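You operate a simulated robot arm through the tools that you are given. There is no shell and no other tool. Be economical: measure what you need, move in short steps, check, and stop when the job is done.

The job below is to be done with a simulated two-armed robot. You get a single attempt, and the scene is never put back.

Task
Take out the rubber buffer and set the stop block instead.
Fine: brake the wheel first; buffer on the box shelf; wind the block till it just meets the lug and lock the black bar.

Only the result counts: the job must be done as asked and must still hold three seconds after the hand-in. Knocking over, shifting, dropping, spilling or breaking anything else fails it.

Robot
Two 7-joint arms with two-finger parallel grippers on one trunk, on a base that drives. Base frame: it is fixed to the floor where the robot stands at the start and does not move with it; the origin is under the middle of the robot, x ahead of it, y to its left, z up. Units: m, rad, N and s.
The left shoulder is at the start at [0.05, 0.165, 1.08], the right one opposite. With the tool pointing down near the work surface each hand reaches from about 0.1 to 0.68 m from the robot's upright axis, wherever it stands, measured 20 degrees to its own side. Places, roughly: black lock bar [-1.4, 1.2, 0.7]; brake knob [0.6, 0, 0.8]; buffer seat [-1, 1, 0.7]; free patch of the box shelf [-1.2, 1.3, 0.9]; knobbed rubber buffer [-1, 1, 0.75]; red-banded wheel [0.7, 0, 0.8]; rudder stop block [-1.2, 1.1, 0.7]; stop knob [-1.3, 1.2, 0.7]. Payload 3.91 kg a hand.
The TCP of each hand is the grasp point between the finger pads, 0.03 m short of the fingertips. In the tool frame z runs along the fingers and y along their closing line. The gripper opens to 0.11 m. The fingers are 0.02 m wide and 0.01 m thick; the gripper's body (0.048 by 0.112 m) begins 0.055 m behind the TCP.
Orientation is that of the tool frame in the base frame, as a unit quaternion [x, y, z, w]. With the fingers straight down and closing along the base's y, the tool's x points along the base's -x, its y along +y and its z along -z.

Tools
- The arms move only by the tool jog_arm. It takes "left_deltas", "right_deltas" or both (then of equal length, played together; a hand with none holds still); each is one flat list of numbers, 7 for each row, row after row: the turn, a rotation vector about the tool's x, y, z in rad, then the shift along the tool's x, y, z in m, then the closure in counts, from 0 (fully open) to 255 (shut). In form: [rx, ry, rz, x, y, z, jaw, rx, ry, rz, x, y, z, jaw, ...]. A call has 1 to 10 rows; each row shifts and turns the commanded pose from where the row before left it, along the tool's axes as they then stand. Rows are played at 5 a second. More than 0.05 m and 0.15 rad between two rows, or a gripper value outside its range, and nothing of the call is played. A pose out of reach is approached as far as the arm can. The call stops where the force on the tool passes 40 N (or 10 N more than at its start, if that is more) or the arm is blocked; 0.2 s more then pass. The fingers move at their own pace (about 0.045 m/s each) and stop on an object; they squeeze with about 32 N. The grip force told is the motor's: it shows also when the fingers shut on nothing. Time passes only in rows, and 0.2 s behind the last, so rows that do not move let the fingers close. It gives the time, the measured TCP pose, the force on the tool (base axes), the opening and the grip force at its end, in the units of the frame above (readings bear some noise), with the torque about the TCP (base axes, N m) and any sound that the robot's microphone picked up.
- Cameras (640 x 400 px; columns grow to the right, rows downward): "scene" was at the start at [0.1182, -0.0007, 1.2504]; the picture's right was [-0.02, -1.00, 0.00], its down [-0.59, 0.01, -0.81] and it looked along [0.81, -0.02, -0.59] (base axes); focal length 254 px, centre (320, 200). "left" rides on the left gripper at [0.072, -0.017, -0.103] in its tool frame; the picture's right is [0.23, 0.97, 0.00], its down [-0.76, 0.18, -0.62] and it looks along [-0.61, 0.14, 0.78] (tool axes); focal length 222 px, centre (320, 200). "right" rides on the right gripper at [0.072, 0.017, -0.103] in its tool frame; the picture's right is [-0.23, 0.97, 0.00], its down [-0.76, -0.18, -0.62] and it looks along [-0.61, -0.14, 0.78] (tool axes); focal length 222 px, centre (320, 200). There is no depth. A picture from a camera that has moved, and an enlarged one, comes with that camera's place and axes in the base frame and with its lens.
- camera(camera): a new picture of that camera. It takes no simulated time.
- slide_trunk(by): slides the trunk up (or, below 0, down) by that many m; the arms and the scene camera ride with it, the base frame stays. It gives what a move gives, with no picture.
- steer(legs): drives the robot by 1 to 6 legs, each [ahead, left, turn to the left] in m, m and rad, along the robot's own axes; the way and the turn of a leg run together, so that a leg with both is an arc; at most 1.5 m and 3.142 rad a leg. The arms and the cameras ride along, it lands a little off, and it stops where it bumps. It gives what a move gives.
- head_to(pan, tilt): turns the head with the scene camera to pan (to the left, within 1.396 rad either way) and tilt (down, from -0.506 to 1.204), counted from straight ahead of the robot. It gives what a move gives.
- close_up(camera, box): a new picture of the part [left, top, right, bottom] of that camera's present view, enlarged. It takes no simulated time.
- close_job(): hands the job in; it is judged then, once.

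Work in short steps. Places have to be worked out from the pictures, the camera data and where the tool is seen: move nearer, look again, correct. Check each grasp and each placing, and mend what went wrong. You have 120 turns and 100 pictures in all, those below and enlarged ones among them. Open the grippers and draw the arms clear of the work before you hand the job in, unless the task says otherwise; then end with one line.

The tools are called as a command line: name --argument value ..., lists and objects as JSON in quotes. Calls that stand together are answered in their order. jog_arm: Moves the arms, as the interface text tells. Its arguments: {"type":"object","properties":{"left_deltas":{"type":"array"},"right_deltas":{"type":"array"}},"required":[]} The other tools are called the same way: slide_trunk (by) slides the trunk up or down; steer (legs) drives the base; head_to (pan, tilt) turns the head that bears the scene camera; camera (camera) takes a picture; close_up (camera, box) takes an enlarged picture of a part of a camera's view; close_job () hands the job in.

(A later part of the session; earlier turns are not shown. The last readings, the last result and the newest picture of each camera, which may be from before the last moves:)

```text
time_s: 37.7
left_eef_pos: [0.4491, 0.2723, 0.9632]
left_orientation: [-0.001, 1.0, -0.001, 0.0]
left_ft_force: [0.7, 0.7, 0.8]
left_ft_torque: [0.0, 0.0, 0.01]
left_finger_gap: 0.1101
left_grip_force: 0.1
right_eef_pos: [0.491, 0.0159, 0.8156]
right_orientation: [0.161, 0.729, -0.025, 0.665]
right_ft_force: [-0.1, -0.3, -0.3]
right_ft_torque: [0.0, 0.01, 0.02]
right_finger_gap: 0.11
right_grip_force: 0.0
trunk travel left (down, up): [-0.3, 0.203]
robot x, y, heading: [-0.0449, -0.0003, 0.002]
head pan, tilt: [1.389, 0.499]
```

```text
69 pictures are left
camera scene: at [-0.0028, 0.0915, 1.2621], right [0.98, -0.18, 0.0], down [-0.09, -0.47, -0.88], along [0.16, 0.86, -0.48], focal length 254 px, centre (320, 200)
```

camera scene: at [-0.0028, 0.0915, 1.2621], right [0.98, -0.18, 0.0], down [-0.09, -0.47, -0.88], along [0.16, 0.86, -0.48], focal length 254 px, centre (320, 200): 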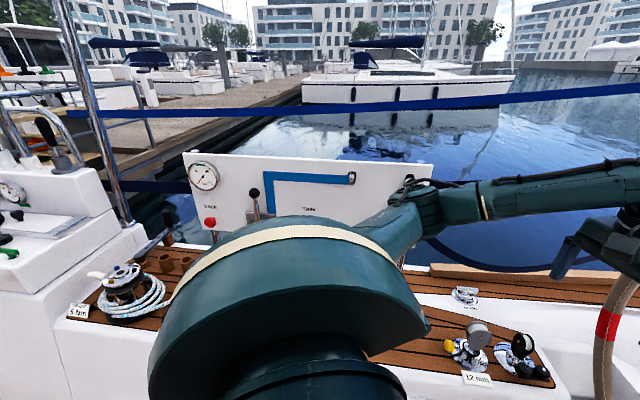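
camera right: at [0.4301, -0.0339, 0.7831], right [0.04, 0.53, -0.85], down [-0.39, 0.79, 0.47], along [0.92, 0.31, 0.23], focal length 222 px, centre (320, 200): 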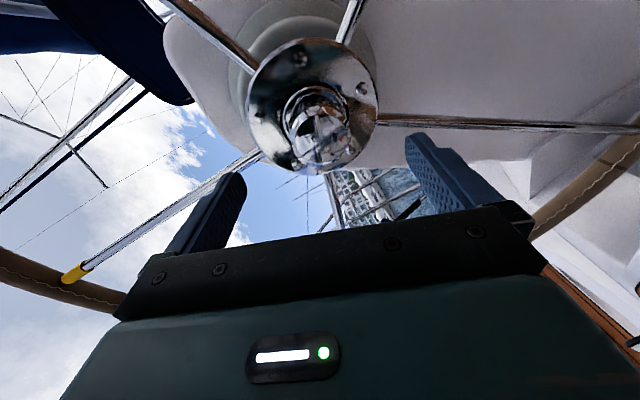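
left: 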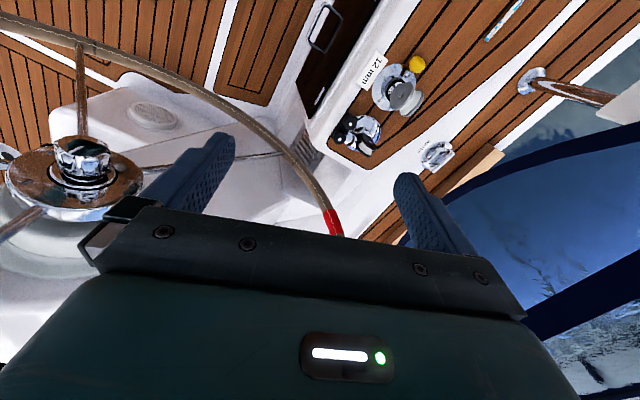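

The left side shows winches and a board with a gauge, and the shelf area is behind on the left. First I bring the right hand back to pointing down, raised and clear of the wheel.

jog_arm --right_deltas '[0, 0, -0.12, -0.04, 0, 0, 0, 0, 0, -0.12, -0.04, 0, 0, 0, -0.09, 0.056, 0, -0.04, 0, 0, 0, -0.09, 0.056, 0, -0.03, 0, 0, 0, -0.09, 0.056, 0, 0, 0, 0, 0, 0, 0.142, 0, 0, 0, 0, 0, 0, 0.142, 0, 0, 0, 0, 0, 0, 0.142, 0, 0, 0, 0, 0, 0, 0.142, 0, 0, 0, 0, 0, 0, 0.142, 0, 0, 0, 0, 0]'

jog_arm --right_deltas '[0, 0.142, 0, 0, -0.03, 0, 0, 0, 0.142, 0, 0, -0.03, 0, 0, 0, 0.142, 0, 0.0, -0.03, 0, 0, 0, 0.142, 0, 0.03, -0.03, 0, 0, 0, 0, 0, 0.03, 0, -0.03, 0, 0, 0, 0, 0.03, 0, 0, 0]'

head_to --pan 0 --tilt 0.9

camera --camera "scene"

```text
time_s: 39.9
left_eef_pos: [0.4502, 0.272, 0.9618]
left_orientation: [-0.002, 1.0, 0.0, -0.002]
left_ft_force: [1.0, -0.1, -0.2]
left_ft_torque: [0.0, 0.02, -0.02]
left_finger_gap: 0.1102
left_grip_force: 0.0
right_eef_pos: [0.5084, 0.0064, 0.9639]
right_orientation: [-0.008, 0.96, -0.001, 0.279]
right_ft_force: [0.1, 1.2, 0.1]
right_ft_torque: [-0.03, 0.02, 0.01]
right_finger_gap: 0.11
right_grip_force: 0.0
trunk travel left (down, up): [-0.3, 0.203]
robot x, y, heading: [-0.0503, 0.0004, 0.003]
head pan, tilt: [1.389, 0.499]
```

```text
time_s: 41.3
left_eef_pos: [0.4485, 0.2708, 0.9618]
left_orientation: [-0.001, 1.0, 0.0, -0.001]
left_ft_force: [-0.7, 0.4, -0.3]
left_ft_torque: [-0.05, 0.04, 0.0]
left_finger_gap: 0.1101
left_grip_force: 0.0
right_eef_pos: [0.4202, -0.1153, 0.9918]
right_orientation: [-0.009, 1.0, -0.003, -0.001]
right_ft_force: [-0.4, -0.5, 0.3]
right_ft_torque: [0.01, -0.02, 0.01]
right_finger_gap: 0.11
right_grip_force: 0.0
trunk travel left (down, up): [-0.3, 0.203]
robot x, y, heading: [-0.0501, -0.0025, -0.004]
head pan, tilt: [1.389, 0.499]
```

```text
time_s: 42.9
left_eef_pos: [0.4493, 0.2715, 0.9614]
left_orientation: [-0.002, 1.0, 0.0, -0.002]
left_ft_force: [-0.6, -0.6, 0.0]
left_ft_torque: [-0.02, 0.02, -0.02]
left_finger_gap: 0.1101
left_grip_force: 0.0
right_eef_pos: [0.4201, -0.1137, 0.9896]
right_orientation: [-0.008, 1.0, -0.003, -0.001]
right_ft_force: [-0.2, 0.5, -0.3]
right_ft_torque: [0.03, 0.01, 0.01]
right_finger_gap: 0.1098
right_grip_force: 0.0
trunk travel left (down, up): [-0.3, 0.203]
robot x, y, heading: [-0.0491, 0.0006, 0.0]
head pan, tilt: [0.0, 0.901]
```

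```text
68 pictures are left
camera scene: at [0.0565, 0.0023, 1.2282], right [0.0, -1.0, 0.0], down [-0.78, 0.0, -0.62], along [0.62, 0.0, -0.78], focal length 254 px, centre (320, 200)
```

scene: 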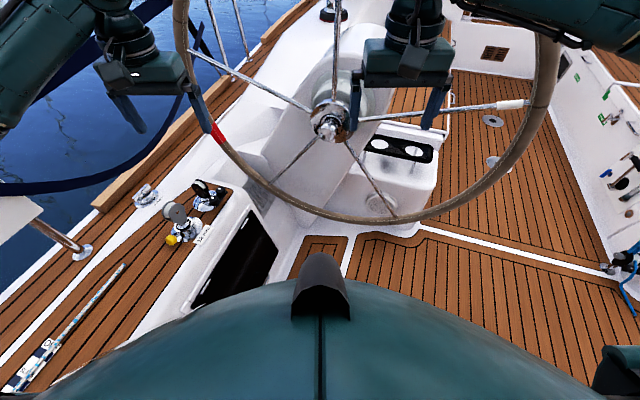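

I tuck both hands closer and higher, then back off 0.15 m and turn left 0.8 rad, and look again.

jog_arm --left_deltas '[0, 0, 0, 0.03, 0, -0.035, 0, 0, 0, 0, 0.03, 0, -0.035, 0, 0, 0, 0, 0.03, 0, -0.035, 0, 0, 0, 0, 0.03, 0, -0.035, 0]' --right_deltas '[0, 0, 0, 0.025, -0.02, -0.03, 0, 0, 0, 0, 0.025, -0.02, -0.03, 0, 0, 0, 0, 0.025, -0.02, -0.03, 0, 0, 0, 0, 0.025, -0.02, -0.03, 0]'

steer --legs '[[-0.15, 0, 0], [0, 0, 0.8]]'

head_to --pan 1.3 --tilt 0.6

camera --camera "scene"

```text
time_s: 43.9
left_eef_pos: [0.3276, 0.2704, 1.1026]
left_orientation: [-0.002, 1.0, 0.0, -0.001]
left_ft_force: [0.3, -0.2, -0.5]
left_ft_torque: [0.02, -0.07, 0.01]
left_finger_gap: 0.1097
left_grip_force: 0.1
right_eef_pos: [0.3187, -0.1962, 1.1108]
right_orientation: [-0.009, 1.0, -0.003, -0.001]
right_ft_force: [-0.9, 0.3, 0.0]
right_ft_torque: [-0.02, -0.04, 0.0]
right_finger_gap: 0.11
right_grip_force: 0.2
trunk travel left (down, up): [-0.3, 0.203]
robot x, y, heading: [-0.0521, 0.0004, 0.0]
head pan, tilt: [0.0, 0.901]
```

```text
time_s: 47.3
left_eef_pos: [-0.1237, 0.4601, 1.1034]
left_orientation: [-0.386, 0.922, -0.001, 0.0]
left_ft_force: [-0.3, 0.4, 0.6]
left_ft_torque: [-0.02, 0.02, 0.01]
left_finger_gap: 0.1102
left_grip_force: 0.2
right_eef_pos: [0.2006, 0.1264, 1.1105]
right_orientation: [-0.394, 0.919, -0.003, 0.0]
right_ft_force: [-0.5, -0.3, -0.1]
right_ft_torque: [-0.01, -0.01, 0.03]
right_finger_gap: 0.11
right_grip_force: 0.1
trunk travel left (down, up): [-0.3, 0.203]
robot x, y, heading: [-0.1965, 0.0016, 0.797]
head pan, tilt: [0.0, 0.901]
```

```text
time_s: 48.8
left_eef_pos: [-0.1245, 0.4612, 1.1014]
left_orientation: [-0.386, 0.922, 0.0, -0.001]
left_ft_force: [0.2, 0.1, -0.1]
left_ft_torque: [0.05, 0.02, 0.01]
left_finger_gap: 0.1099
left_grip_force: 0.1
right_eef_pos: [0.2019, 0.1248, 1.1094]
right_orientation: [-0.393, 0.919, -0.002, 0.0]
right_ft_force: [-0.1, 0.0, -0.9]
right_ft_torque: [-0.01, -0.02, 0.01]
right_finger_gap: 0.1101
right_grip_force: 0.0
trunk travel left (down, up): [-0.3, 0.203]
robot x, y, heading: [-0.1953, -0.0009, 0.798]
head pan, tilt: [1.3, 0.6]
```

```text
67 pictures are left
camera scene: at [-0.2211, 0.0991, 1.253], right [0.87, 0.5, 0.0], down [0.28, -0.49, -0.82], along [-0.41, 0.71, -0.57], focal length 254 px, centre (320, 200)
```

scene: 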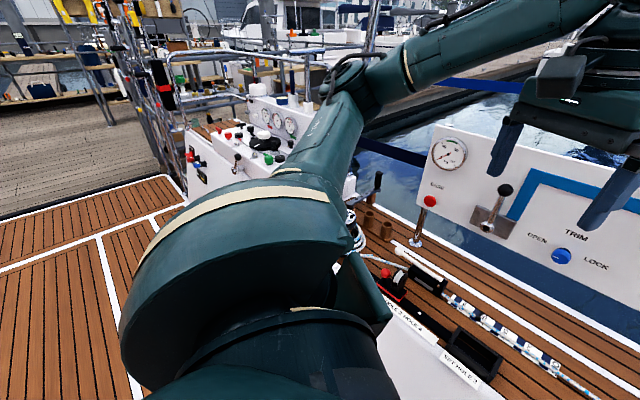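

The white box with gauges is behind-left, and the deck beyond it looks open. I turn another 1.2 rad left and look straight at it.

steer --legs '[[-0.1, -0.1, 0], [0, 0, 1.2]]'

head_to --pan 0.2 --tilt 0.5

camera --camera "scene"

```text
time_s: 53.1
left_eef_pos: [-0.6014, 0.0913, 1.1024]
left_orientation: [0.842, -0.54, 0.001, 0.0]
left_ft_force: [0.3, 0.8, 0.3]
left_ft_torque: [-0.01, 0.01, -0.01]
left_finger_gap: 0.1098
left_grip_force: 0.0
right_eef_pos: [-0.1745, 0.2777, 1.1099]
right_orientation: [0.847, -0.531, 0.002, -0.002]
right_ft_force: [-0.5, 0.6, -1.0]
right_ft_torque: [0.04, 0.03, 0.0]
right_finger_gap: 0.1098
right_grip_force: 0.2
trunk travel left (down, up): [-0.3, 0.203]
robot x, y, heading: [-0.2, -0.1414, 2.007]
head pan, tilt: [1.3, 0.6]
```

```text
time_s: 54.5
left_eef_pos: [-0.6019, 0.0915, 1.1022]
left_orientation: [0.842, -0.539, 0.001, 0.001]
left_ft_force: [0.1, -0.8, 0.5]
left_ft_torque: [-0.01, 0.0, -0.01]
left_finger_gap: 0.1098
left_grip_force: 0.0
right_eef_pos: [-0.1746, 0.2782, 1.1107]
right_orientation: [0.847, -0.532, 0.002, -0.002]
right_ft_force: [-0.6, -0.2, 0.7]
right_ft_torque: [0.01, 0.02, 0.03]
right_finger_gap: 0.1099
right_grip_force: 0.0
trunk travel left (down, up): [-0.3, 0.203]
robot x, y, heading: [-0.2004, -0.1384, 2.004]
head pan, tilt: [0.201, 0.499]
```

```text
66 pictures are left
camera scene: at [-0.2625, -0.0397, 1.2621], right [0.81, 0.59, 0.0], down [0.28, -0.39, -0.88], along [-0.52, 0.71, -0.48], focal length 254 px, centre (320, 200)
```

scene: 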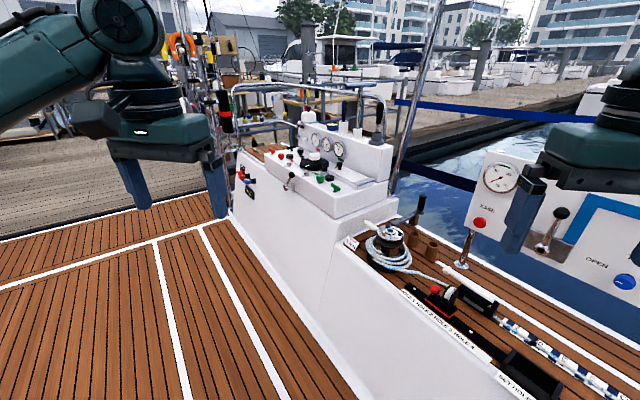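

close_up --camera "scene" --box '[230, 120, 410, 232]'

close_up --camera "scene" --box '[330, 200, 580, 400]'

```text
3.56 times, centred on (320, 176) of scene
camera zoom: at [-0.2625, -0.0397, 1.2621], right [0.81, 0.59, 0.0], down [0.28, -0.39, -0.88], along [-0.52, 0.71, -0.48], focal length 905 px, centre (320, 285)
```

zoom: 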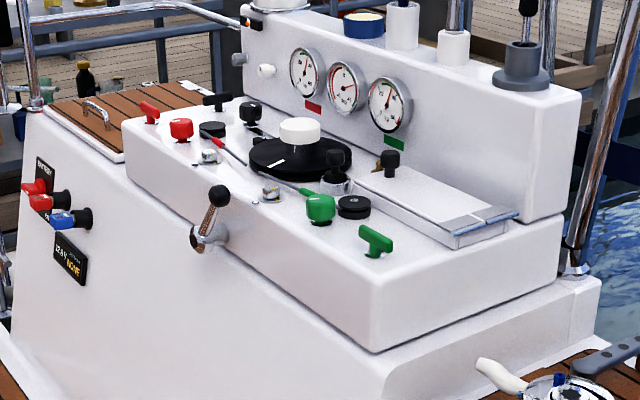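

```text
2.00 times, centred on (455, 300) of scene
camera zoom: at [-0.2625, -0.0397, 1.2621], right [0.81, 0.59, 0.0], down [0.28, -0.39, -0.88], along [-0.52, 0.71, -0.48], focal length 509 px, centre (50, 0)
```

zoom: 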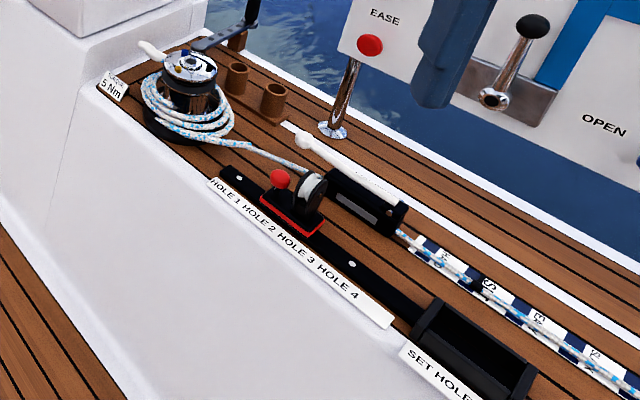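

The console is the white box at about [-1.2, 1.1], and its wall base line runs from about (-0.40, 0.55) to (-2.1, 1.1), so the boat is yawed by about -0.31 rad. I turn to face that wall (heading about 1.26) and slide left along it to about (-1.44, 0.36).

steer --legs '[[0, 0, -0.744], [0.05, 0.7, 0], [0.05, 0.63, 0]]'

head_to --pan -0.1 --tilt 0.75

camera --camera "scene"

```text
time_s: 63.4
left_eef_pos: [-1.5811, 0.7936, 1.1035]
left_orientation: [-0.592, 0.806, -0.001, 0.0]
left_ft_force: [-0.2, 0.3, -0.1]
left_ft_torque: [0.01, 0.01, -0.05]
left_finger_gap: 0.11
left_grip_force: 0.1
right_eef_pos: [-1.1378, 0.6425, 1.1102]
right_orientation: [-0.599, 0.801, -0.002, 0.0]
right_ft_force: [-1.0, 0.4, -0.8]
right_ft_torque: [0.0, 0.0, -0.02]
right_finger_gap: 0.11
right_grip_force: 0.0
trunk travel left (down, up): [-0.3, 0.203]
robot x, y, heading: [-1.4343, 0.3478, 1.266]
head pan, tilt: [0.201, 0.499]
```

```text
time_s: 64.2
left_eef_pos: [-1.5805, 0.7941, 1.1021]
left_orientation: [-0.593, 0.805, 0.0, 0.0]
left_ft_force: [-0.7, -1.1, 0.0]
left_ft_torque: [-0.02, 0.04, 0.02]
left_finger_gap: 0.1099
left_grip_force: 0.2
right_eef_pos: [-1.1384, 0.6434, 1.11]
right_orientation: [-0.598, 0.801, -0.003, 0.001]
right_ft_force: [0.5, -0.5, -0.3]
right_ft_torque: [0.03, 0.0, 0.03]
right_finger_gap: 0.1102
right_grip_force: 0.0
trunk travel left (down, up): [-0.3, 0.203]
robot x, y, heading: [-1.4372, 0.3521, 1.267]
head pan, tilt: [-0.099, 0.75]
```

```text
63 pictures are left
camera scene: at [-1.3944, 0.4552, 1.2402], right [0.92, -0.39, 0.0], down [-0.27, -0.63, -0.73], along [0.29, 0.67, -0.68], focal length 254 px, centre (320, 200)
```

scene: 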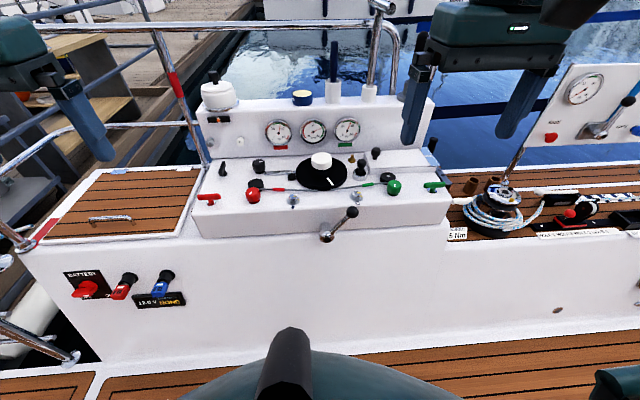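

Now the whole console is in view. I zoom in on its top panel.

close_up --camera "scene" --box '[185, 140, 345, 240]'

close_up --camera "scene" --box '[300, 140, 460, 240]'

close_up --camera "scene" --box '[190, 60, 450, 222]'

```text
4.00 times, centred on (265, 190) of scene
camera zoom: at [-1.3944, 0.4552, 1.2402], right [0.92, -0.39, 0.0], down [-0.27, -0.63, -0.73], along [0.29, 0.67, -0.68], focal length 1018 px, centre (540, 240)
```

zoom: 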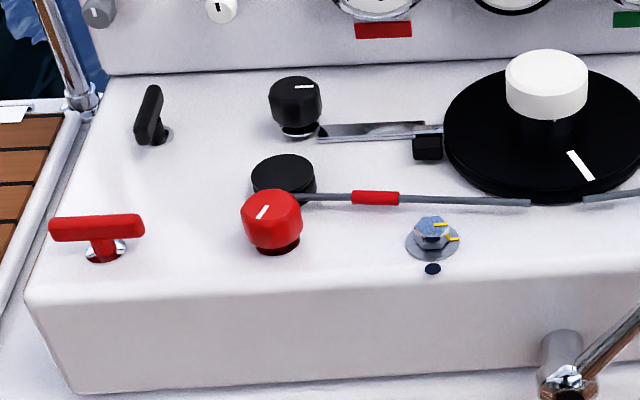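

```text
4.00 times, centred on (380, 190) of scene
camera zoom: at [-1.3944, 0.4552, 1.2402], right [0.92, -0.39, 0.0], down [-0.27, -0.63, -0.73], along [0.29, 0.67, -0.68], focal length 1018 px, centre (80, 240)
```

zoom: 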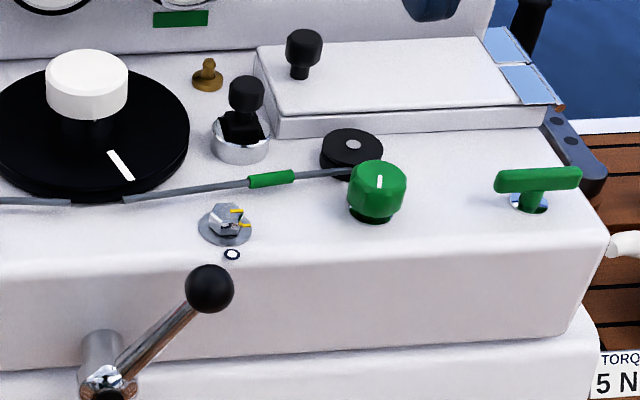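

```text
2.46 times, centred on (320, 141) of scene
camera zoom: at [-1.3944, 0.4552, 1.2402], right [0.92, -0.39, 0.0], down [-0.27, -0.63, -0.73], along [0.29, 0.67, -0.68], focal length 626 px, centre (320, 345)
```

zoom: 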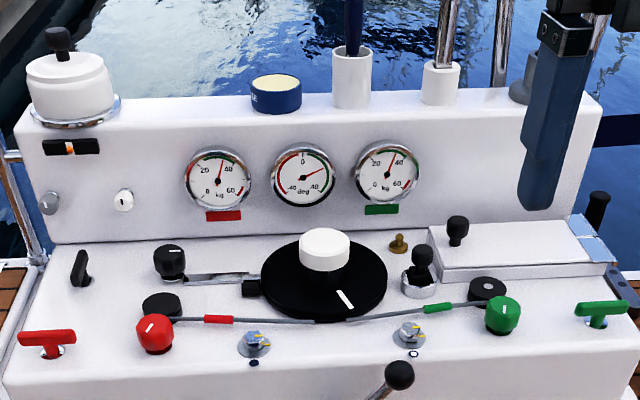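

The layout is clear. The black disc with a white hub carries the rudder position. On the left are the stop knob, a slide with the small black block, and the black lock bar. On the right is the knobbed buffer in a metal cup, and the shelf is the gauge box top. I move 0.2 m closer.

steer --legs '[[0.2, -0.05, 0]]'

head_to --pan -0.1 --tilt 0.95

camera --camera "scene"

```text
time_s: 65.8
left_eef_pos: [-1.4729, 0.9658, 1.103]
left_orientation: [-0.593, 0.805, -0.001, 0.0]
left_ft_force: [0.9, -0.1, 0.2]
left_ft_torque: [0.02, 0.04, 0.0]
left_finger_gap: 0.11
left_grip_force: 0.1
right_eef_pos: [-1.0315, 0.8183, 1.1091]
right_orientation: [-0.598, 0.802, -0.003, 0.001]
right_ft_force: [-0.2, -0.2, -0.1]
right_ft_torque: [0.01, 0.04, 0.0]
right_finger_gap: 0.1103
right_grip_force: 0.1
trunk travel left (down, up): [-0.3, 0.203]
robot x, y, heading: [-1.3289, 0.5229, 1.273]
head pan, tilt: [-0.099, 0.75]
```

```text
time_s: 66.5
left_eef_pos: [-1.4731, 0.9662, 1.1023]
left_orientation: [-0.594, 0.805, -0.001, -0.001]
left_ft_force: [0.3, 0.2, 0.0]
left_ft_torque: [-0.01, 0.0, 0.02]
left_finger_gap: 0.1098
left_grip_force: 0.0
right_eef_pos: [-1.0315, 0.817, 1.1093]
right_orientation: [-0.598, 0.801, -0.004, 0.001]
right_ft_force: [-0.1, 0.4, -0.4]
right_ft_torque: [-0.03, -0.03, -0.01]
right_finger_gap: 0.11
right_grip_force: 0.1
trunk travel left (down, up): [-0.3, 0.203]
robot x, y, heading: [-1.3311, 0.5224, 1.263]
head pan, tilt: [-0.099, 0.949]
```

```text
59 pictures are left
camera scene: at [-1.2917, 0.619, 1.2246], right [0.92, -0.39, 0.0], down [-0.32, -0.75, -0.58], along [0.23, 0.54, -0.81], focal length 254 px, centre (320, 200)
```

scene: 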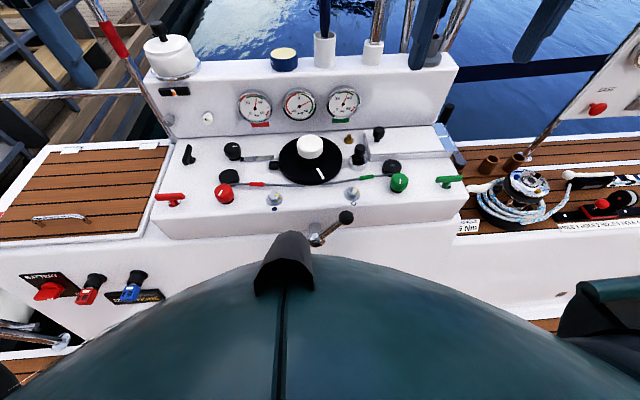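

No bump. I zoom in on the stop mechanism and on the buffer area from this steeper view.

close_up --camera "scene" --box '[175, 125, 303, 205]'

close_up --camera "scene" --box '[275, 120, 403, 200]'

```text
5.00 times, centred on (239, 165) of scene
camera zoom: at [-1.2917, 0.619, 1.2246], right [0.92, -0.39, 0.0], down [-0.32, -0.75, -0.58], along [0.23, 0.54, -0.81], focal length 1272 px, centre (725, 375)
```

zoom: 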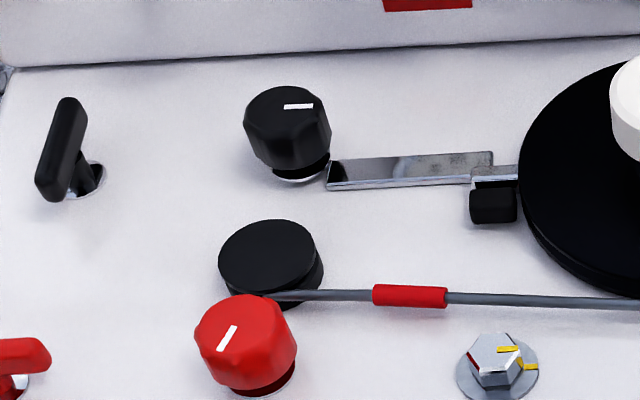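

```text
5.00 times, centred on (339, 160) of scene
camera zoom: at [-1.2917, 0.619, 1.2246], right [0.92, -0.39, 0.0], down [-0.32, -0.75, -0.58], along [0.23, 0.54, -0.81], focal length 1272 px, centre (225, 400)
```

zoom: 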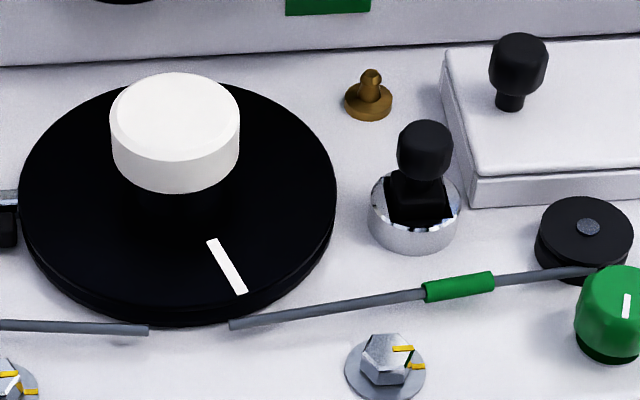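

By triangulating the two views I get the buffer knob at about [-1.002, 1.030, 0.767], the stop knob at about [-1.304, 1.226, 0.71], and the lock bar at about [-1.419, 1.204, 0.75]. The free shelf patch is near [-1.24, 1.32, 0.9]. I go 0.1 m further ahead for reach and move the left hand over the slide to look closely.

steer --legs '[[0.1, 0, 0]]'

camera --camera "left"

```text
time_s: 67.4
left_eef_pos: [-1.4703, 0.979, 1.103]
left_orientation: [-0.593, 0.805, 0.001, 0.0]
left_ft_force: [0.5, 0.2, 0.1]
left_ft_torque: [0.04, 0.0, -0.03]
left_finger_gap: 0.1099
left_grip_force: 0.0
right_eef_pos: [-1.028, 0.8293, 1.1097]
right_orientation: [-0.598, 0.802, -0.003, 0.0]
right_ft_force: [0.1, -0.4, 0.2]
right_ft_torque: [0.02, 0.01, -0.01]
right_finger_gap: 0.1102
right_grip_force: 0.1
trunk travel left (down, up): [-0.3, 0.203]
robot x, y, heading: [-1.3269, 0.5349, 1.269]
head pan, tilt: [-0.099, 0.949]
stopped in leg 1: the robot was blocked; the commanded pose is now the measured one
```

```text
56 pictures are left
camera left: at [-1.4759, 0.9033, 1.2065], right [-1.0, 0.07, 0.0], down [0.06, 0.78, 0.62], along [0.05, 0.62, -0.78], focal length 222 px, centre (320, 200)
```

left: 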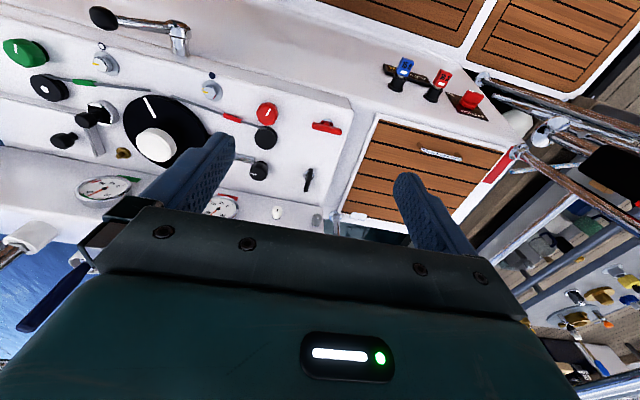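

The base is now against the wall (1 cm gained), so it stays here at about (-1.327, 0.535). I move the left hand over the slide to see the block and lug with its own camera.

jog_arm --left_deltas '[0, 0, 0, -0.013, -0.03, 0.025, 0, 0, 0, 0, -0.013, -0.03, 0.025, 0, 0, 0, 0, -0.013, -0.03, 0.025, 0, 0, 0, 0, -0.013, -0.03, 0.025, 0, 0, 0, 0, -0.013, -0.03, 0.025, 0, 0, 0, 0, -0.013, -0.03, 0.025, 0, 0, 0, 0, -0.013, -0.03, 0.025, 0, 0, 0, 0, -0.013, -0.03, 0.025, 0]'

camera --camera "left"

```text
time_s: 69.2
left_eef_pos: [-1.2099, 1.0064, 0.9023]
left_orientation: [-0.593, 0.805, 0.0, -0.002]
left_ft_force: [0.0, 0.6, -0.1]
left_ft_torque: [0.01, -0.05, -0.01]
left_finger_gap: 0.1102
left_grip_force: 0.1
right_eef_pos: [-1.0267, 0.8284, 1.1098]
right_orientation: [-0.598, 0.802, -0.003, 0.001]
right_ft_force: [-0.5, 0.2, -0.5]
right_ft_torque: [0.0, -0.04, 0.03]
right_finger_gap: 0.1101
right_grip_force: 0.0
trunk travel left (down, up): [-0.3, 0.203]
robot x, y, heading: [-1.3268, 0.5391, 1.264]
head pan, tilt: [-0.099, 0.949]
```

```text
55 pictures are left
camera left: at [-1.215, 0.9312, 1.0052], right [-1.0, 0.07, 0.0], down [0.06, 0.78, 0.62], along [0.04, 0.62, -0.78], focal length 222 px, centre (320, 200)
```

left: 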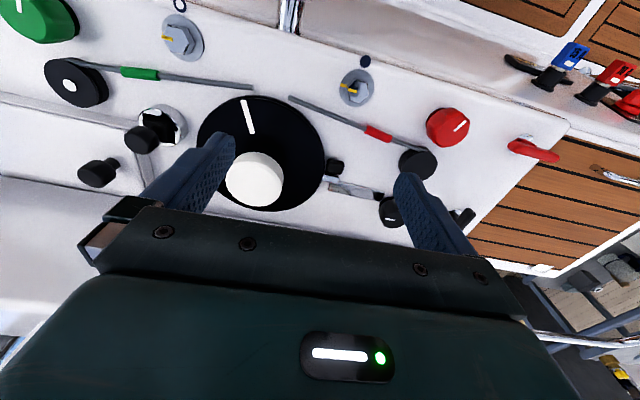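

close_up --camera "left" --box '[300, 130, 428, 230]'

close_up --camera "left" --box '[80, 80, 208, 200]'

```text
4.00 times, centred on (364, 180) of left
camera zoom: at [-1.215, 0.9312, 1.0052], right [-1.0, 0.07, 0.0], down [0.06, 0.78, 0.62], along [0.04, 0.62, -0.78], focal length 888 px, centre (144, 280)
```

zoom: 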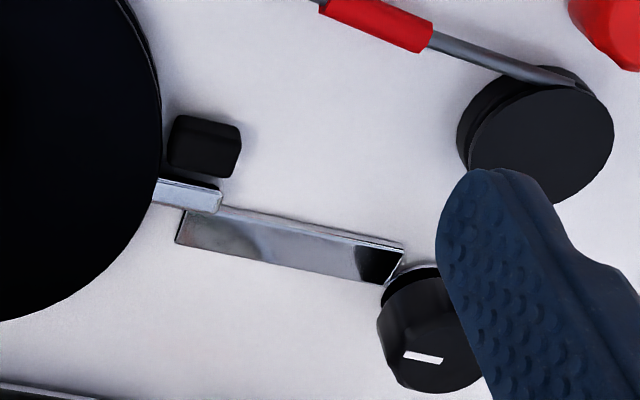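

```text
3.33 times, centred on (144, 140) of left
camera zoom: at [-1.215, 0.9312, 1.0052], right [-1.0, 0.07, 0.0], down [0.06, 0.78, 0.62], along [0.04, 0.62, -0.78], focal length 740 px, centre (907, 400)
```

zoom: 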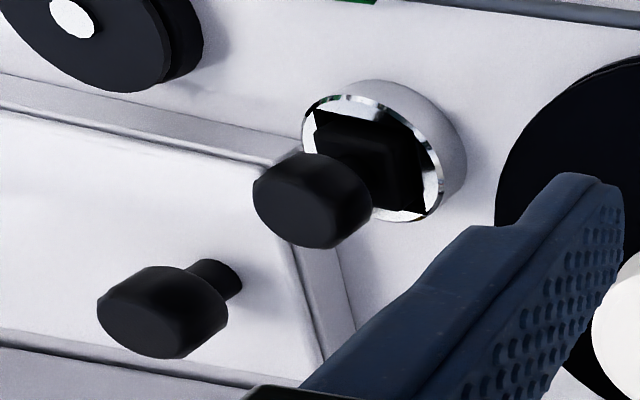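

The black cube beside the disc, at about (-1.228, 1.108), is the stop block, and the silver tab on the disc rim at about (-1.226, 1.131) is the lug. First the buffer: its knob re-measures at [-1.002, 1.024, 0.764]. I move the left hand above it with the jaw half open.

jog_arm --left_deltas '[0, 0, 0, -0.0163, -0.0385, 0.01, 60, 0, 0, 0, -0.0163, -0.0385, 0.01, 110, 0, 0, 0, -0.0163, -0.0385, 0.01, 110, 0, 0, 0, -0.0163, -0.0385, 0.01, 110, 0, 0, 0, -0.0163, -0.0385, 0.01, 110, 0, 0, 0, 0, 0, 0, 110, 0, 0, 0, 0, 0, 0, 110]'

camera --camera "left"

close_up --camera "scene" --box '[300, 90, 460, 200]'

```text
time_s: 70.8
left_eef_pos: [-1.0529, 1.0219, 0.8645]
left_orientation: [-0.593, 0.805, 0.0, 0.0]
left_ft_force: [-0.1, 0.2, -0.4]
left_ft_torque: [0.01, 0.01, 0.03]
left_finger_gap: 0.0625
left_grip_force: 0.1
left hand out of reach, approached as far as the arm can: row 4, 5
right_eef_pos: [-1.028, 0.8293, 1.1106]
right_orientation: [-0.598, 0.801, -0.002, 0.001]
right_ft_force: [-0.3, -0.7, 1.2]
right_ft_torque: [-0.01, 0.0, 0.0]
right_finger_gap: 0.11
right_grip_force: 0.0
trunk travel left (down, up): [-0.3, 0.203]
robot x, y, heading: [-1.3266, 0.535, 1.262]
head pan, tilt: [-0.099, 0.949]
```

```text
52 pictures are left
camera left: at [-1.0595, 0.9461, 0.9684], right [-1.0, 0.07, 0.0], down [0.06, 0.78, 0.62], along [0.05, 0.62, -0.78], focal length 222 px, centre (320, 200)
```

left: 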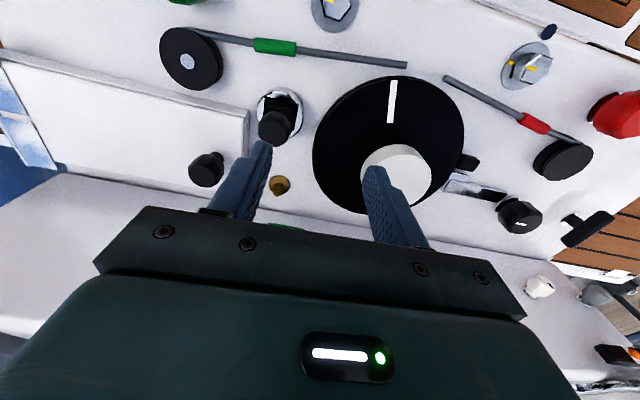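

```text
3.64 times, centred on (380, 145) of scene
camera zoom: at [-1.2879, 0.631, 1.2246], right [0.92, -0.39, 0.0], down [-0.32, -0.75, -0.58], along [0.23, 0.54, -0.81], focal length 926 px, centre (102, 400)
```

zoom: 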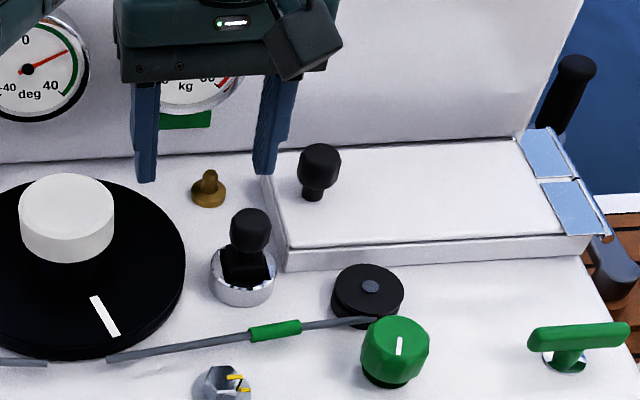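

The left arm runs out of reach sideways there. I slide the base 0.2 m right along the wall, since the hand is above everything, and re-measure.

steer --legs '[[-0.02, 0, 0], [0, -0.2, 0], [0.015, 0, 0]]'

jog_arm --left_deltas '[0, 0, 0, 0, 0.02, 0, 110, 0, 0, 0, 0, 0, 0, 110]'

camera --camera "left"

```text
time_s: 73.1
left_eef_pos: [-0.8644, 0.9553, 0.8638]
left_orientation: [-0.591, 0.807, 0.0, -0.001]
left_ft_force: [-0.1, 0.6, 0.0]
left_ft_torque: [0.02, 0.03, 0.01]
left_finger_gap: 0.0626
left_grip_force: 0.1
right_eef_pos: [-0.8385, 0.7633, 1.1092]
right_orientation: [-0.597, 0.803, -0.003, 0.001]
right_ft_force: [-0.2, 1.0, -0.9]
right_ft_torque: [-0.04, 0.05, 0.03]
right_finger_gap: 0.11
right_grip_force: 0.1
trunk travel left (down, up): [-0.3, 0.203]
robot x, y, heading: [-1.139, 0.4697, 1.266]
head pan, tilt: [-0.099, 0.949]
```

```text
time_s: 73.7
left_eef_pos: [-0.8838, 0.9598, 0.8643]
left_orientation: [-0.591, 0.807, -0.001, -0.001]
left_ft_force: [0.3, -0.4, 0.5]
left_ft_torque: [0.0, 0.01, -0.01]
left_finger_gap: 0.0627
left_grip_force: 0.1
right_eef_pos: [-0.837, 0.7636, 1.1098]
right_orientation: [-0.596, 0.803, -0.002, 0.001]
right_ft_force: [-0.4, -0.2, 0.0]
right_ft_torque: [0.02, -0.01, 0.0]
right_finger_gap: 0.1102
right_grip_force: 0.0
trunk travel left (down, up): [-0.3, 0.203]
robot x, y, heading: [-1.1435, 0.4726, 1.262]
head pan, tilt: [-0.099, 0.949]
```

```text
50 pictures are left
camera left: at [-0.8895, 0.8869, 0.9689], right [-1.0, 0.08, 0.0], down [0.06, 0.78, 0.62], along [0.05, 0.62, -0.78], focal length 222 px, centre (320, 200)
```

left: 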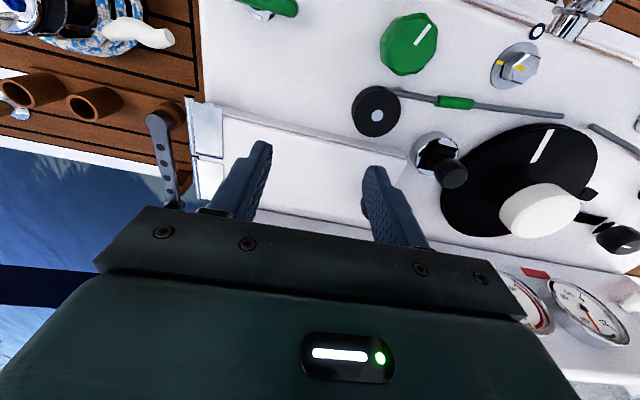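

The buffer knob triangulates at about [-1.008, 1.019, 0.77]. I move above it at about z = 0.83 and check the alignment before descending.

jog_arm --left_deltas '[0, 0, 0, -0.0047, 0.034, 0, 110, 0, 0, 0, -0.0047, 0.034, 0, 110, 0, 0, 0, -0.0047, 0.034, 0, 110, 0, 0, 0, -0.0047, 0.034, 0, 110, 0, 0, 0, 0, 0, 0.025, 110, 0, 0, 0, 0, 0, 0, 110]'

camera --camera "left"

camera --camera "scene"

```text
time_s: 75.1
left_eef_pos: [-1.0073, 1.0183, 0.8387]
left_orientation: [-0.591, 0.807, -0.001, -0.001]
left_ft_force: [-0.2, -0.5, 0.1]
left_ft_torque: [0.01, 0.02, 0.0]
left_finger_gap: 0.0627
left_grip_force: 0.1
right_eef_pos: [-0.8375, 0.7635, 1.1099]
right_orientation: [-0.596, 0.803, -0.003, 0.001]
right_ft_force: [-0.7, -0.1, -0.6]
right_ft_torque: [0.01, 0.0, -0.04]
right_finger_gap: 0.1097
right_grip_force: 0.1
trunk travel left (down, up): [-0.3, 0.203]
robot x, y, heading: [-1.1378, 0.4735, 1.265]
head pan, tilt: [-0.099, 0.949]
```

```text
49 pictures are left
camera left: at [-1.0132, 0.9449, 0.9431], right [-1.0, 0.08, 0.0], down [0.06, 0.78, 0.62], along [0.05, 0.62, -0.78], focal length 222 px, centre (320, 200)
```

left: 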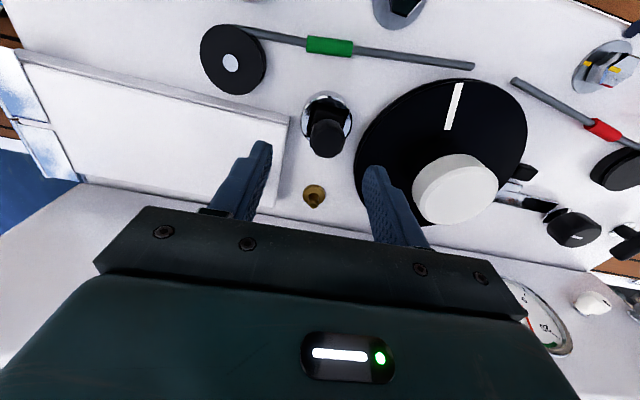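

```text
48 pictures are left
camera scene: at [-1.0992, 0.566, 1.2246], right [0.92, -0.39, 0.0], down [-0.32, -0.75, -0.58], along [0.23, 0.53, -0.81], focal length 254 px, centre (320, 200)
```

scene: 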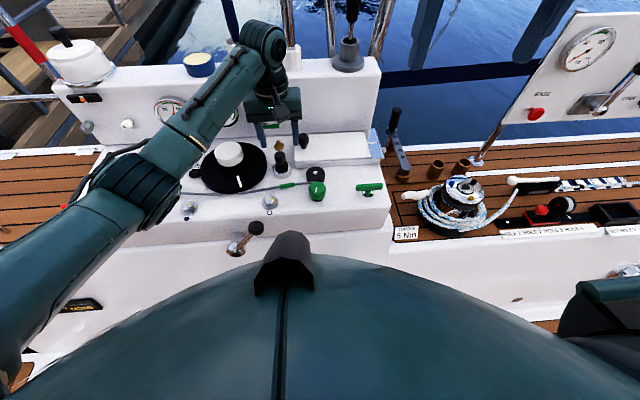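

The knob is well aligned, about 4 mm to the hand's left. I correct that, descend to about z = 0.769 and close.

jog_arm --left_deltas '[0, 0, 0, 0, 0.004, 0.02, 110, 0, 0, 0, 0, 0, 0.025, 110, 0, 0, 0, 0, 0, 0.024, 110, 0, 0, 0, 0, 0, 0, 110, 0, 0, 0, 0, 0, 0, 255, 0, 0, 0, 0, 0, 0, 255, 0, 0, 0, 0, 0, 0, 255, 0, 0, 0, 0, 0, 0, 255]'

camera --camera "left"

```text
time_s: 76.4
left_eef_pos: [-1.0038, 1.0188, 0.7798]
left_orientation: [-0.587, 0.809, -0.003, 0.011]
left_ft_force: [-8.7, -7.2, 17.7]
left_ft_torque: [-0.47, -0.06, -0.02]
left_finger_gap: 0.0363
left_grip_force: 16.0
right_eef_pos: [-0.8383, 0.7622, 1.11]
right_orientation: [-0.596, 0.803, -0.003, 0.003]
right_ft_force: [0.7, 0.0, -0.6]
right_ft_torque: [-0.02, 0.0, -0.04]
right_finger_gap: 0.1102
right_grip_force: 0.1
trunk travel left (down, up): [-0.3, 0.203]
robot x, y, heading: [-1.1413, 0.4666, 1.265]
head pan, tilt: [-0.099, 0.949]
stopped in row 6 (left hand): the force on the tool passed its limit (the readings are from after the stop); the commanded pose is now the measured one
```

```text
47 pictures are left
camera left: at [-1.0132, 0.9439, 0.8823], right [-1.0, 0.08, -0.02], down [0.05, 0.77, 0.63], along [0.07, 0.63, -0.78], focal length 222 px, centre (320, 200)
```

left: 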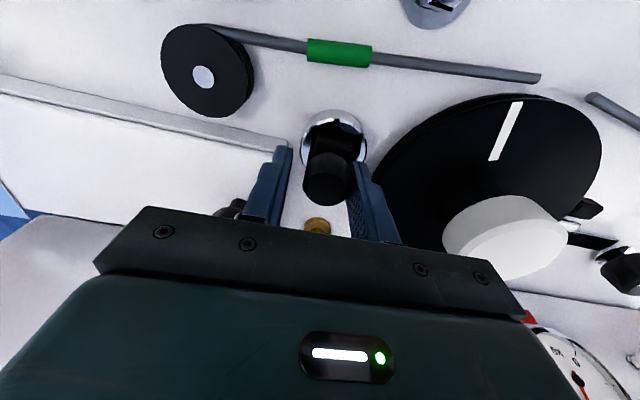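

A finger touched the lid edge at about z = 0.75. The knob's centre is at about 0.771, so I can grip higher. I open, raise 6 mm, shift 5 mm left and close.

jog_arm --left_deltas '[0, 0, 0, 0, 0, 0, 110, 0, 0, 0, 0, 0, -0.007, 110, 0, 0, 0, 0, 0.005, 0, 110, 0, 0, 0, 0, 0, 0, 255, 0, 0, 0, 0, 0, 0, 255, 0, 0, 0, 0, 0, 0, 255, 0, 0, 0, 0, 0, 0, 255]'

camera --camera "left"

```text
time_s: 78.0
left_eef_pos: [-1.0081, 1.0224, 0.7823]
left_orientation: [-0.588, 0.809, -0.002, 0.008]
left_ft_force: [-0.2, 0.8, -0.7]
left_ft_torque: [-0.03, 0.05, -0.03]
left_finger_gap: 0.0274
left_grip_force: 32.3
right_eef_pos: [-0.8363, 0.7631, 1.1095]
right_orientation: [-0.596, 0.803, -0.003, 0.0]
right_ft_force: [0.3, -0.4, -0.4]
right_ft_torque: [0.0, 0.04, 0.01]
right_finger_gap: 0.11
right_grip_force: 0.0
trunk travel left (down, up): [-0.3, 0.203]
robot x, y, heading: [-1.1364, 0.4704, 1.262]
head pan, tilt: [-0.099, 0.949]
```

```text
46 pictures are left
camera left: at [-1.0171, 0.9463, 0.8861], right [-1.0, 0.08, -0.02], down [0.05, 0.78, 0.63], along [0.07, 0.63, -0.78], focal length 222 px, centre (320, 200)
```

left: 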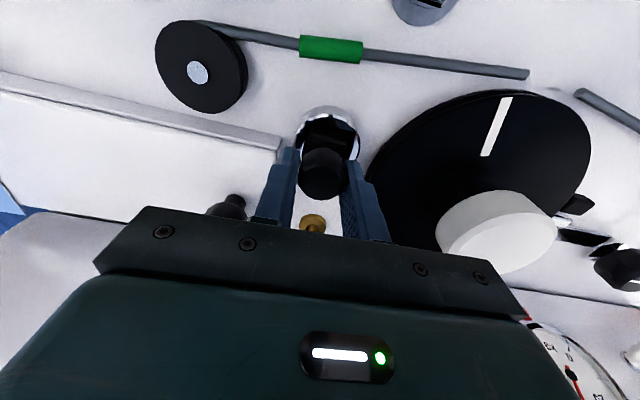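

The knob is held at 0.027 m with balanced forces. I lift straight up.

jog_arm --left_deltas '[0, 0, 0, 0, 0, -0.015, 255, 0, 0, 0, 0, 0, -0.02, 255, 0, 0, 0, 0, 0, -0.03, 255, 0, 0, 0, 0, 0, -0.04, 255]'

camera --camera "left"

close_up --camera "scene" --box '[180, 60, 400, 220]'

```text
time_s: 79.0
left_eef_pos: [-1.0111, 1.0213, 0.889]
left_orientation: [-0.588, 0.809, -0.003, 0.008]
left_ft_force: [-0.7, 0.3, -0.5]
left_ft_torque: [0.0, -0.01, -0.02]
left_finger_gap: 0.0272
left_grip_force: 31.8
right_eef_pos: [-0.8375, 0.7628, 1.1096]
right_orientation: [-0.596, 0.803, -0.002, 0.001]
right_ft_force: [0.5, -0.3, -0.1]
right_ft_torque: [0.02, 0.03, -0.04]
right_finger_gap: 0.11
right_grip_force: 0.1
trunk travel left (down, up): [-0.3, 0.203]
robot x, y, heading: [-1.1375, 0.4698, 1.266]
head pan, tilt: [-0.099, 0.949]
```

```text
45 pictures are left
camera left: at [-1.0191, 0.9458, 0.992], right [-1.0, 0.08, -0.02], down [0.06, 0.78, 0.63], along [0.07, 0.62, -0.78], focal length 222 px, centre (320, 200)
```

left: 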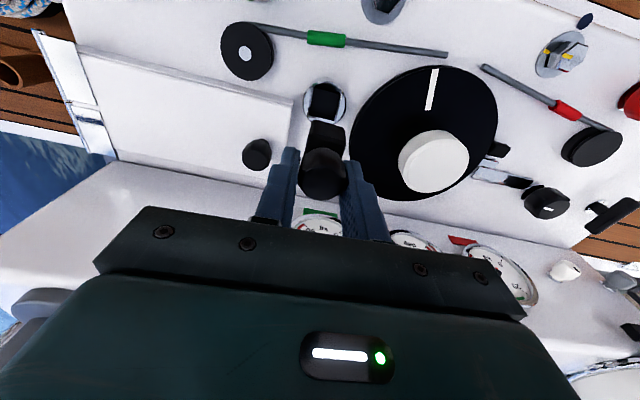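

```text
2.50 times, centred on (290, 140) of scene
camera zoom: at [-1.0993, 0.5658, 1.2245], right [0.92, -0.4, 0.0], down [-0.32, -0.75, -0.58], along [0.23, 0.53, -0.81], focal length 636 px, centre (395, 350)
```

zoom: 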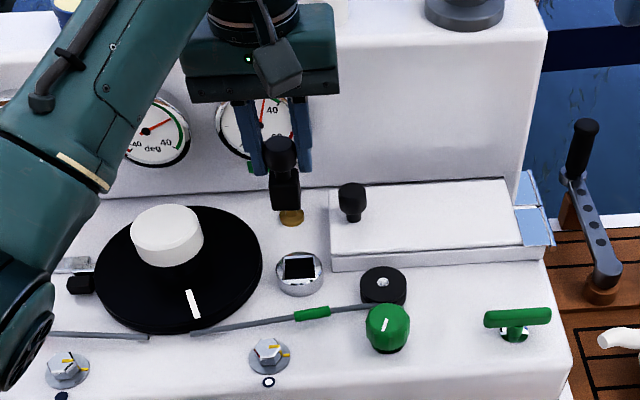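

The buffer is out and the seat is empty. The shelf patch at about (-1.23, 1.30, 0.896) is too far for a squarely parked robot. I raise the trunk, tuck the hand, back off, slide left 0.3 m and turn the base 0.9 rad right so that the left shoulder leads.

slide_trunk --by 0.14

jog_arm --left_deltas '[0, 0, 0, 0.04, 0.01, 0, 255, 0, 0, 0, 0.04, 0.01, 0, 255, 0, 0, 0, 0.04, 0.01, 0, 255, 0, 0, 0, 0.04, 0.01, 0, 255, 0, 0, 0, 0.04, 0.01, 0, 255]'

steer --legs '[[-0.1, 0, 0], [0, 0.29, 0], [0, 0, -0.9]]'

head_to --pan 0.9 --tilt 0.7

camera --camera "scene"

```text
time_s: 80.7
left_eef_pos: [-1.0099, 1.0209, 1.0282]
left_orientation: [-0.589, 0.808, -0.004, 0.009]
left_ft_force: [0.0, 0.2, -1.0]
left_ft_torque: [0.04, 0.03, -0.02]
left_finger_gap: 0.027
left_grip_force: 32.4
right_eef_pos: [-0.8376, 0.7628, 1.2491]
right_orientation: [-0.597, 0.803, -0.003, 0.0]
right_ft_force: [-0.3, 0.2, 0.2]
right_ft_torque: [0.0, -0.04, 0.02]
right_finger_gap: 0.1101
right_grip_force: 0.2
trunk travel left (down, up): [-0.44, 0.063]
robot x, y, heading: [-1.1394, 0.4715, 1.269]
head pan, tilt: [-0.099, 0.949]
```

```text
time_s: 81.8
left_eef_pos: [-1.121, 0.8453, 1.0268]
left_orientation: [-0.589, 0.808, -0.003, 0.009]
left_ft_force: [0.5, -0.5, 0.4]
left_ft_torque: [0.03, 0.01, 0.0]
left_finger_gap: 0.0269
left_grip_force: 31.5
right_eef_pos: [-0.8385, 0.7619, 1.2496]
right_orientation: [-0.596, 0.803, -0.002, 0.001]
right_ft_force: [0.0, 0.3, -0.3]
right_ft_torque: [0.0, 0.0, -0.03]
right_finger_gap: 0.11
right_grip_force: 0.0
trunk travel left (down, up): [-0.44, 0.063]
robot x, y, heading: [-1.1356, 0.469, 1.26]
head pan, tilt: [-0.099, 0.949]
```

```text
time_s: 86.9
left_eef_pos: [-1.1394, 0.6832, 1.0251]
left_orientation: [-0.184, 0.983, -0.006, 0.007]
left_ft_force: [0.3, -1.0, -0.3]
left_ft_torque: [-0.02, -0.01, 0.0]
left_finger_gap: 0.0269
left_grip_force: 32.1
right_eef_pos: [-1.0242, 0.4124, 1.2503]
right_orientation: [-0.193, 0.981, -0.003, 0.0]
right_ft_force: [0.4, 0.1, -0.1]
right_ft_torque: [-0.01, 0.02, 0.01]
right_finger_gap: 0.1101
right_grip_force: 0.1
trunk travel left (down, up): [-0.44, 0.063]
robot x, y, heading: [-1.4419, 0.4609, 0.371]
head pan, tilt: [-0.099, 0.949]
```

```text
time_s: 88.2
left_eef_pos: [-1.1396, 0.6845, 1.0264]
left_orientation: [-0.185, 0.983, -0.006, 0.007]
left_ft_force: [0.1, 0.4, -1.1]
left_ft_torque: [0.0, -0.01, 0.01]
left_finger_gap: 0.027
left_grip_force: 32.3
right_eef_pos: [-1.0251, 0.4126, 1.2494]
right_orientation: [-0.194, 0.981, -0.002, 0.0]
right_ft_force: [0.4, 0.3, 0.3]
right_ft_torque: [0.01, 0.02, -0.02]
right_finger_gap: 0.1101
right_grip_force: 0.1
trunk travel left (down, up): [-0.44, 0.063]
robot x, y, heading: [-1.4442, 0.459, 0.375]
head pan, tilt: [0.901, 0.7]
```

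```text
43 pictures are left
camera scene: at [-1.3891, 0.5537, 1.3843], right [0.96, -0.29, 0.0], down [-0.19, -0.62, -0.76], along [0.22, 0.73, -0.64], focal length 254 px, centre (320, 200)
```

scene: 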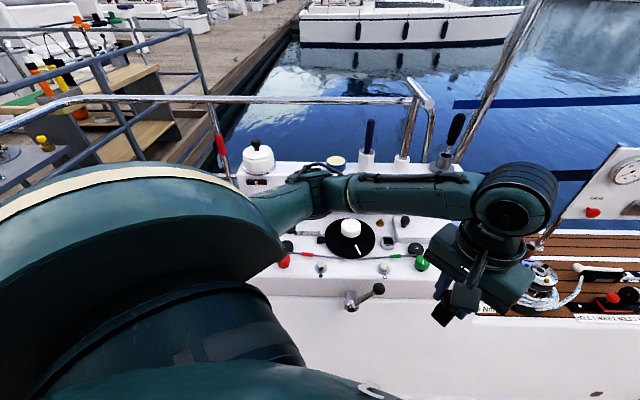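

The pose is good. I drive towards the wall along its normal until about 1 cm before contact.

steer --legs '[[0.062, 0.08, 0]]'

head_to --pan 0.75 --tilt 0.75

close_up --camera "scene" --box '[170, 80, 490, 280]'

```text
time_s: 89.3
left_eef_pos: [-1.1108, 0.7825, 1.0248]
left_orientation: [-0.184, 0.983, -0.006, 0.006]
left_ft_force: [0.4, -0.1, -0.4]
left_ft_torque: [-0.04, -0.02, -0.04]
left_finger_gap: 0.0267
left_grip_force: 32.0
right_eef_pos: [-0.9959, 0.5101, 1.2504]
right_orientation: [-0.194, 0.981, -0.003, -0.001]
right_ft_force: [-0.6, 0.6, 0.4]
right_ft_torque: [-0.01, 0.01, 0.0]
right_finger_gap: 0.11
right_grip_force: 0.0
trunk travel left (down, up): [-0.44, 0.063]
robot x, y, heading: [-1.4144, 0.5539, 0.375]
head pan, tilt: [0.901, 0.7]
```

```text
time_s: 90.0
left_eef_pos: [-1.1119, 0.7796, 1.0258]
left_orientation: [-0.184, 0.983, -0.007, 0.007]
left_ft_force: [-0.3, -0.3, -0.9]
left_ft_torque: [-0.04, 0.0, -0.01]
left_finger_gap: 0.0267
left_grip_force: 32.3
right_eef_pos: [-0.998, 0.5085, 1.2501]
right_orientation: [-0.194, 0.981, -0.003, -0.001]
right_ft_force: [-0.5, 0.4, -0.6]
right_ft_torque: [0.03, 0.05, -0.02]
right_finger_gap: 0.11
right_grip_force: 0.0
trunk travel left (down, up): [-0.44, 0.063]
robot x, y, heading: [-1.4122, 0.5587, 0.371]
head pan, tilt: [0.75, 0.75]
```

```text
2.00 times, centred on (330, 180) of scene
camera zoom: at [-1.3502, 0.6436, 1.3801], right [0.9, -0.43, 0.0], down [-0.29, -0.62, -0.73], along [0.31, 0.66, -0.68], focal length 509 px, centre (300, 240)
```

zoom: 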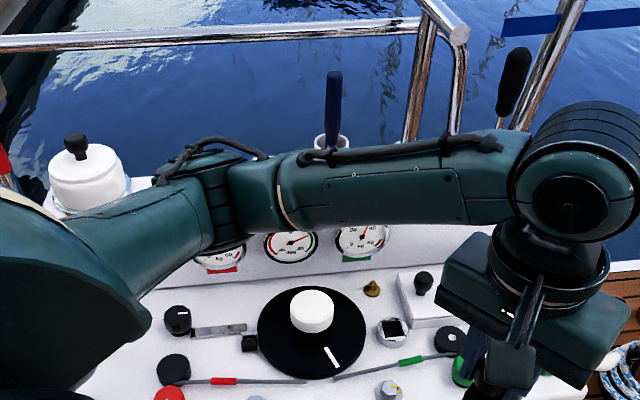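

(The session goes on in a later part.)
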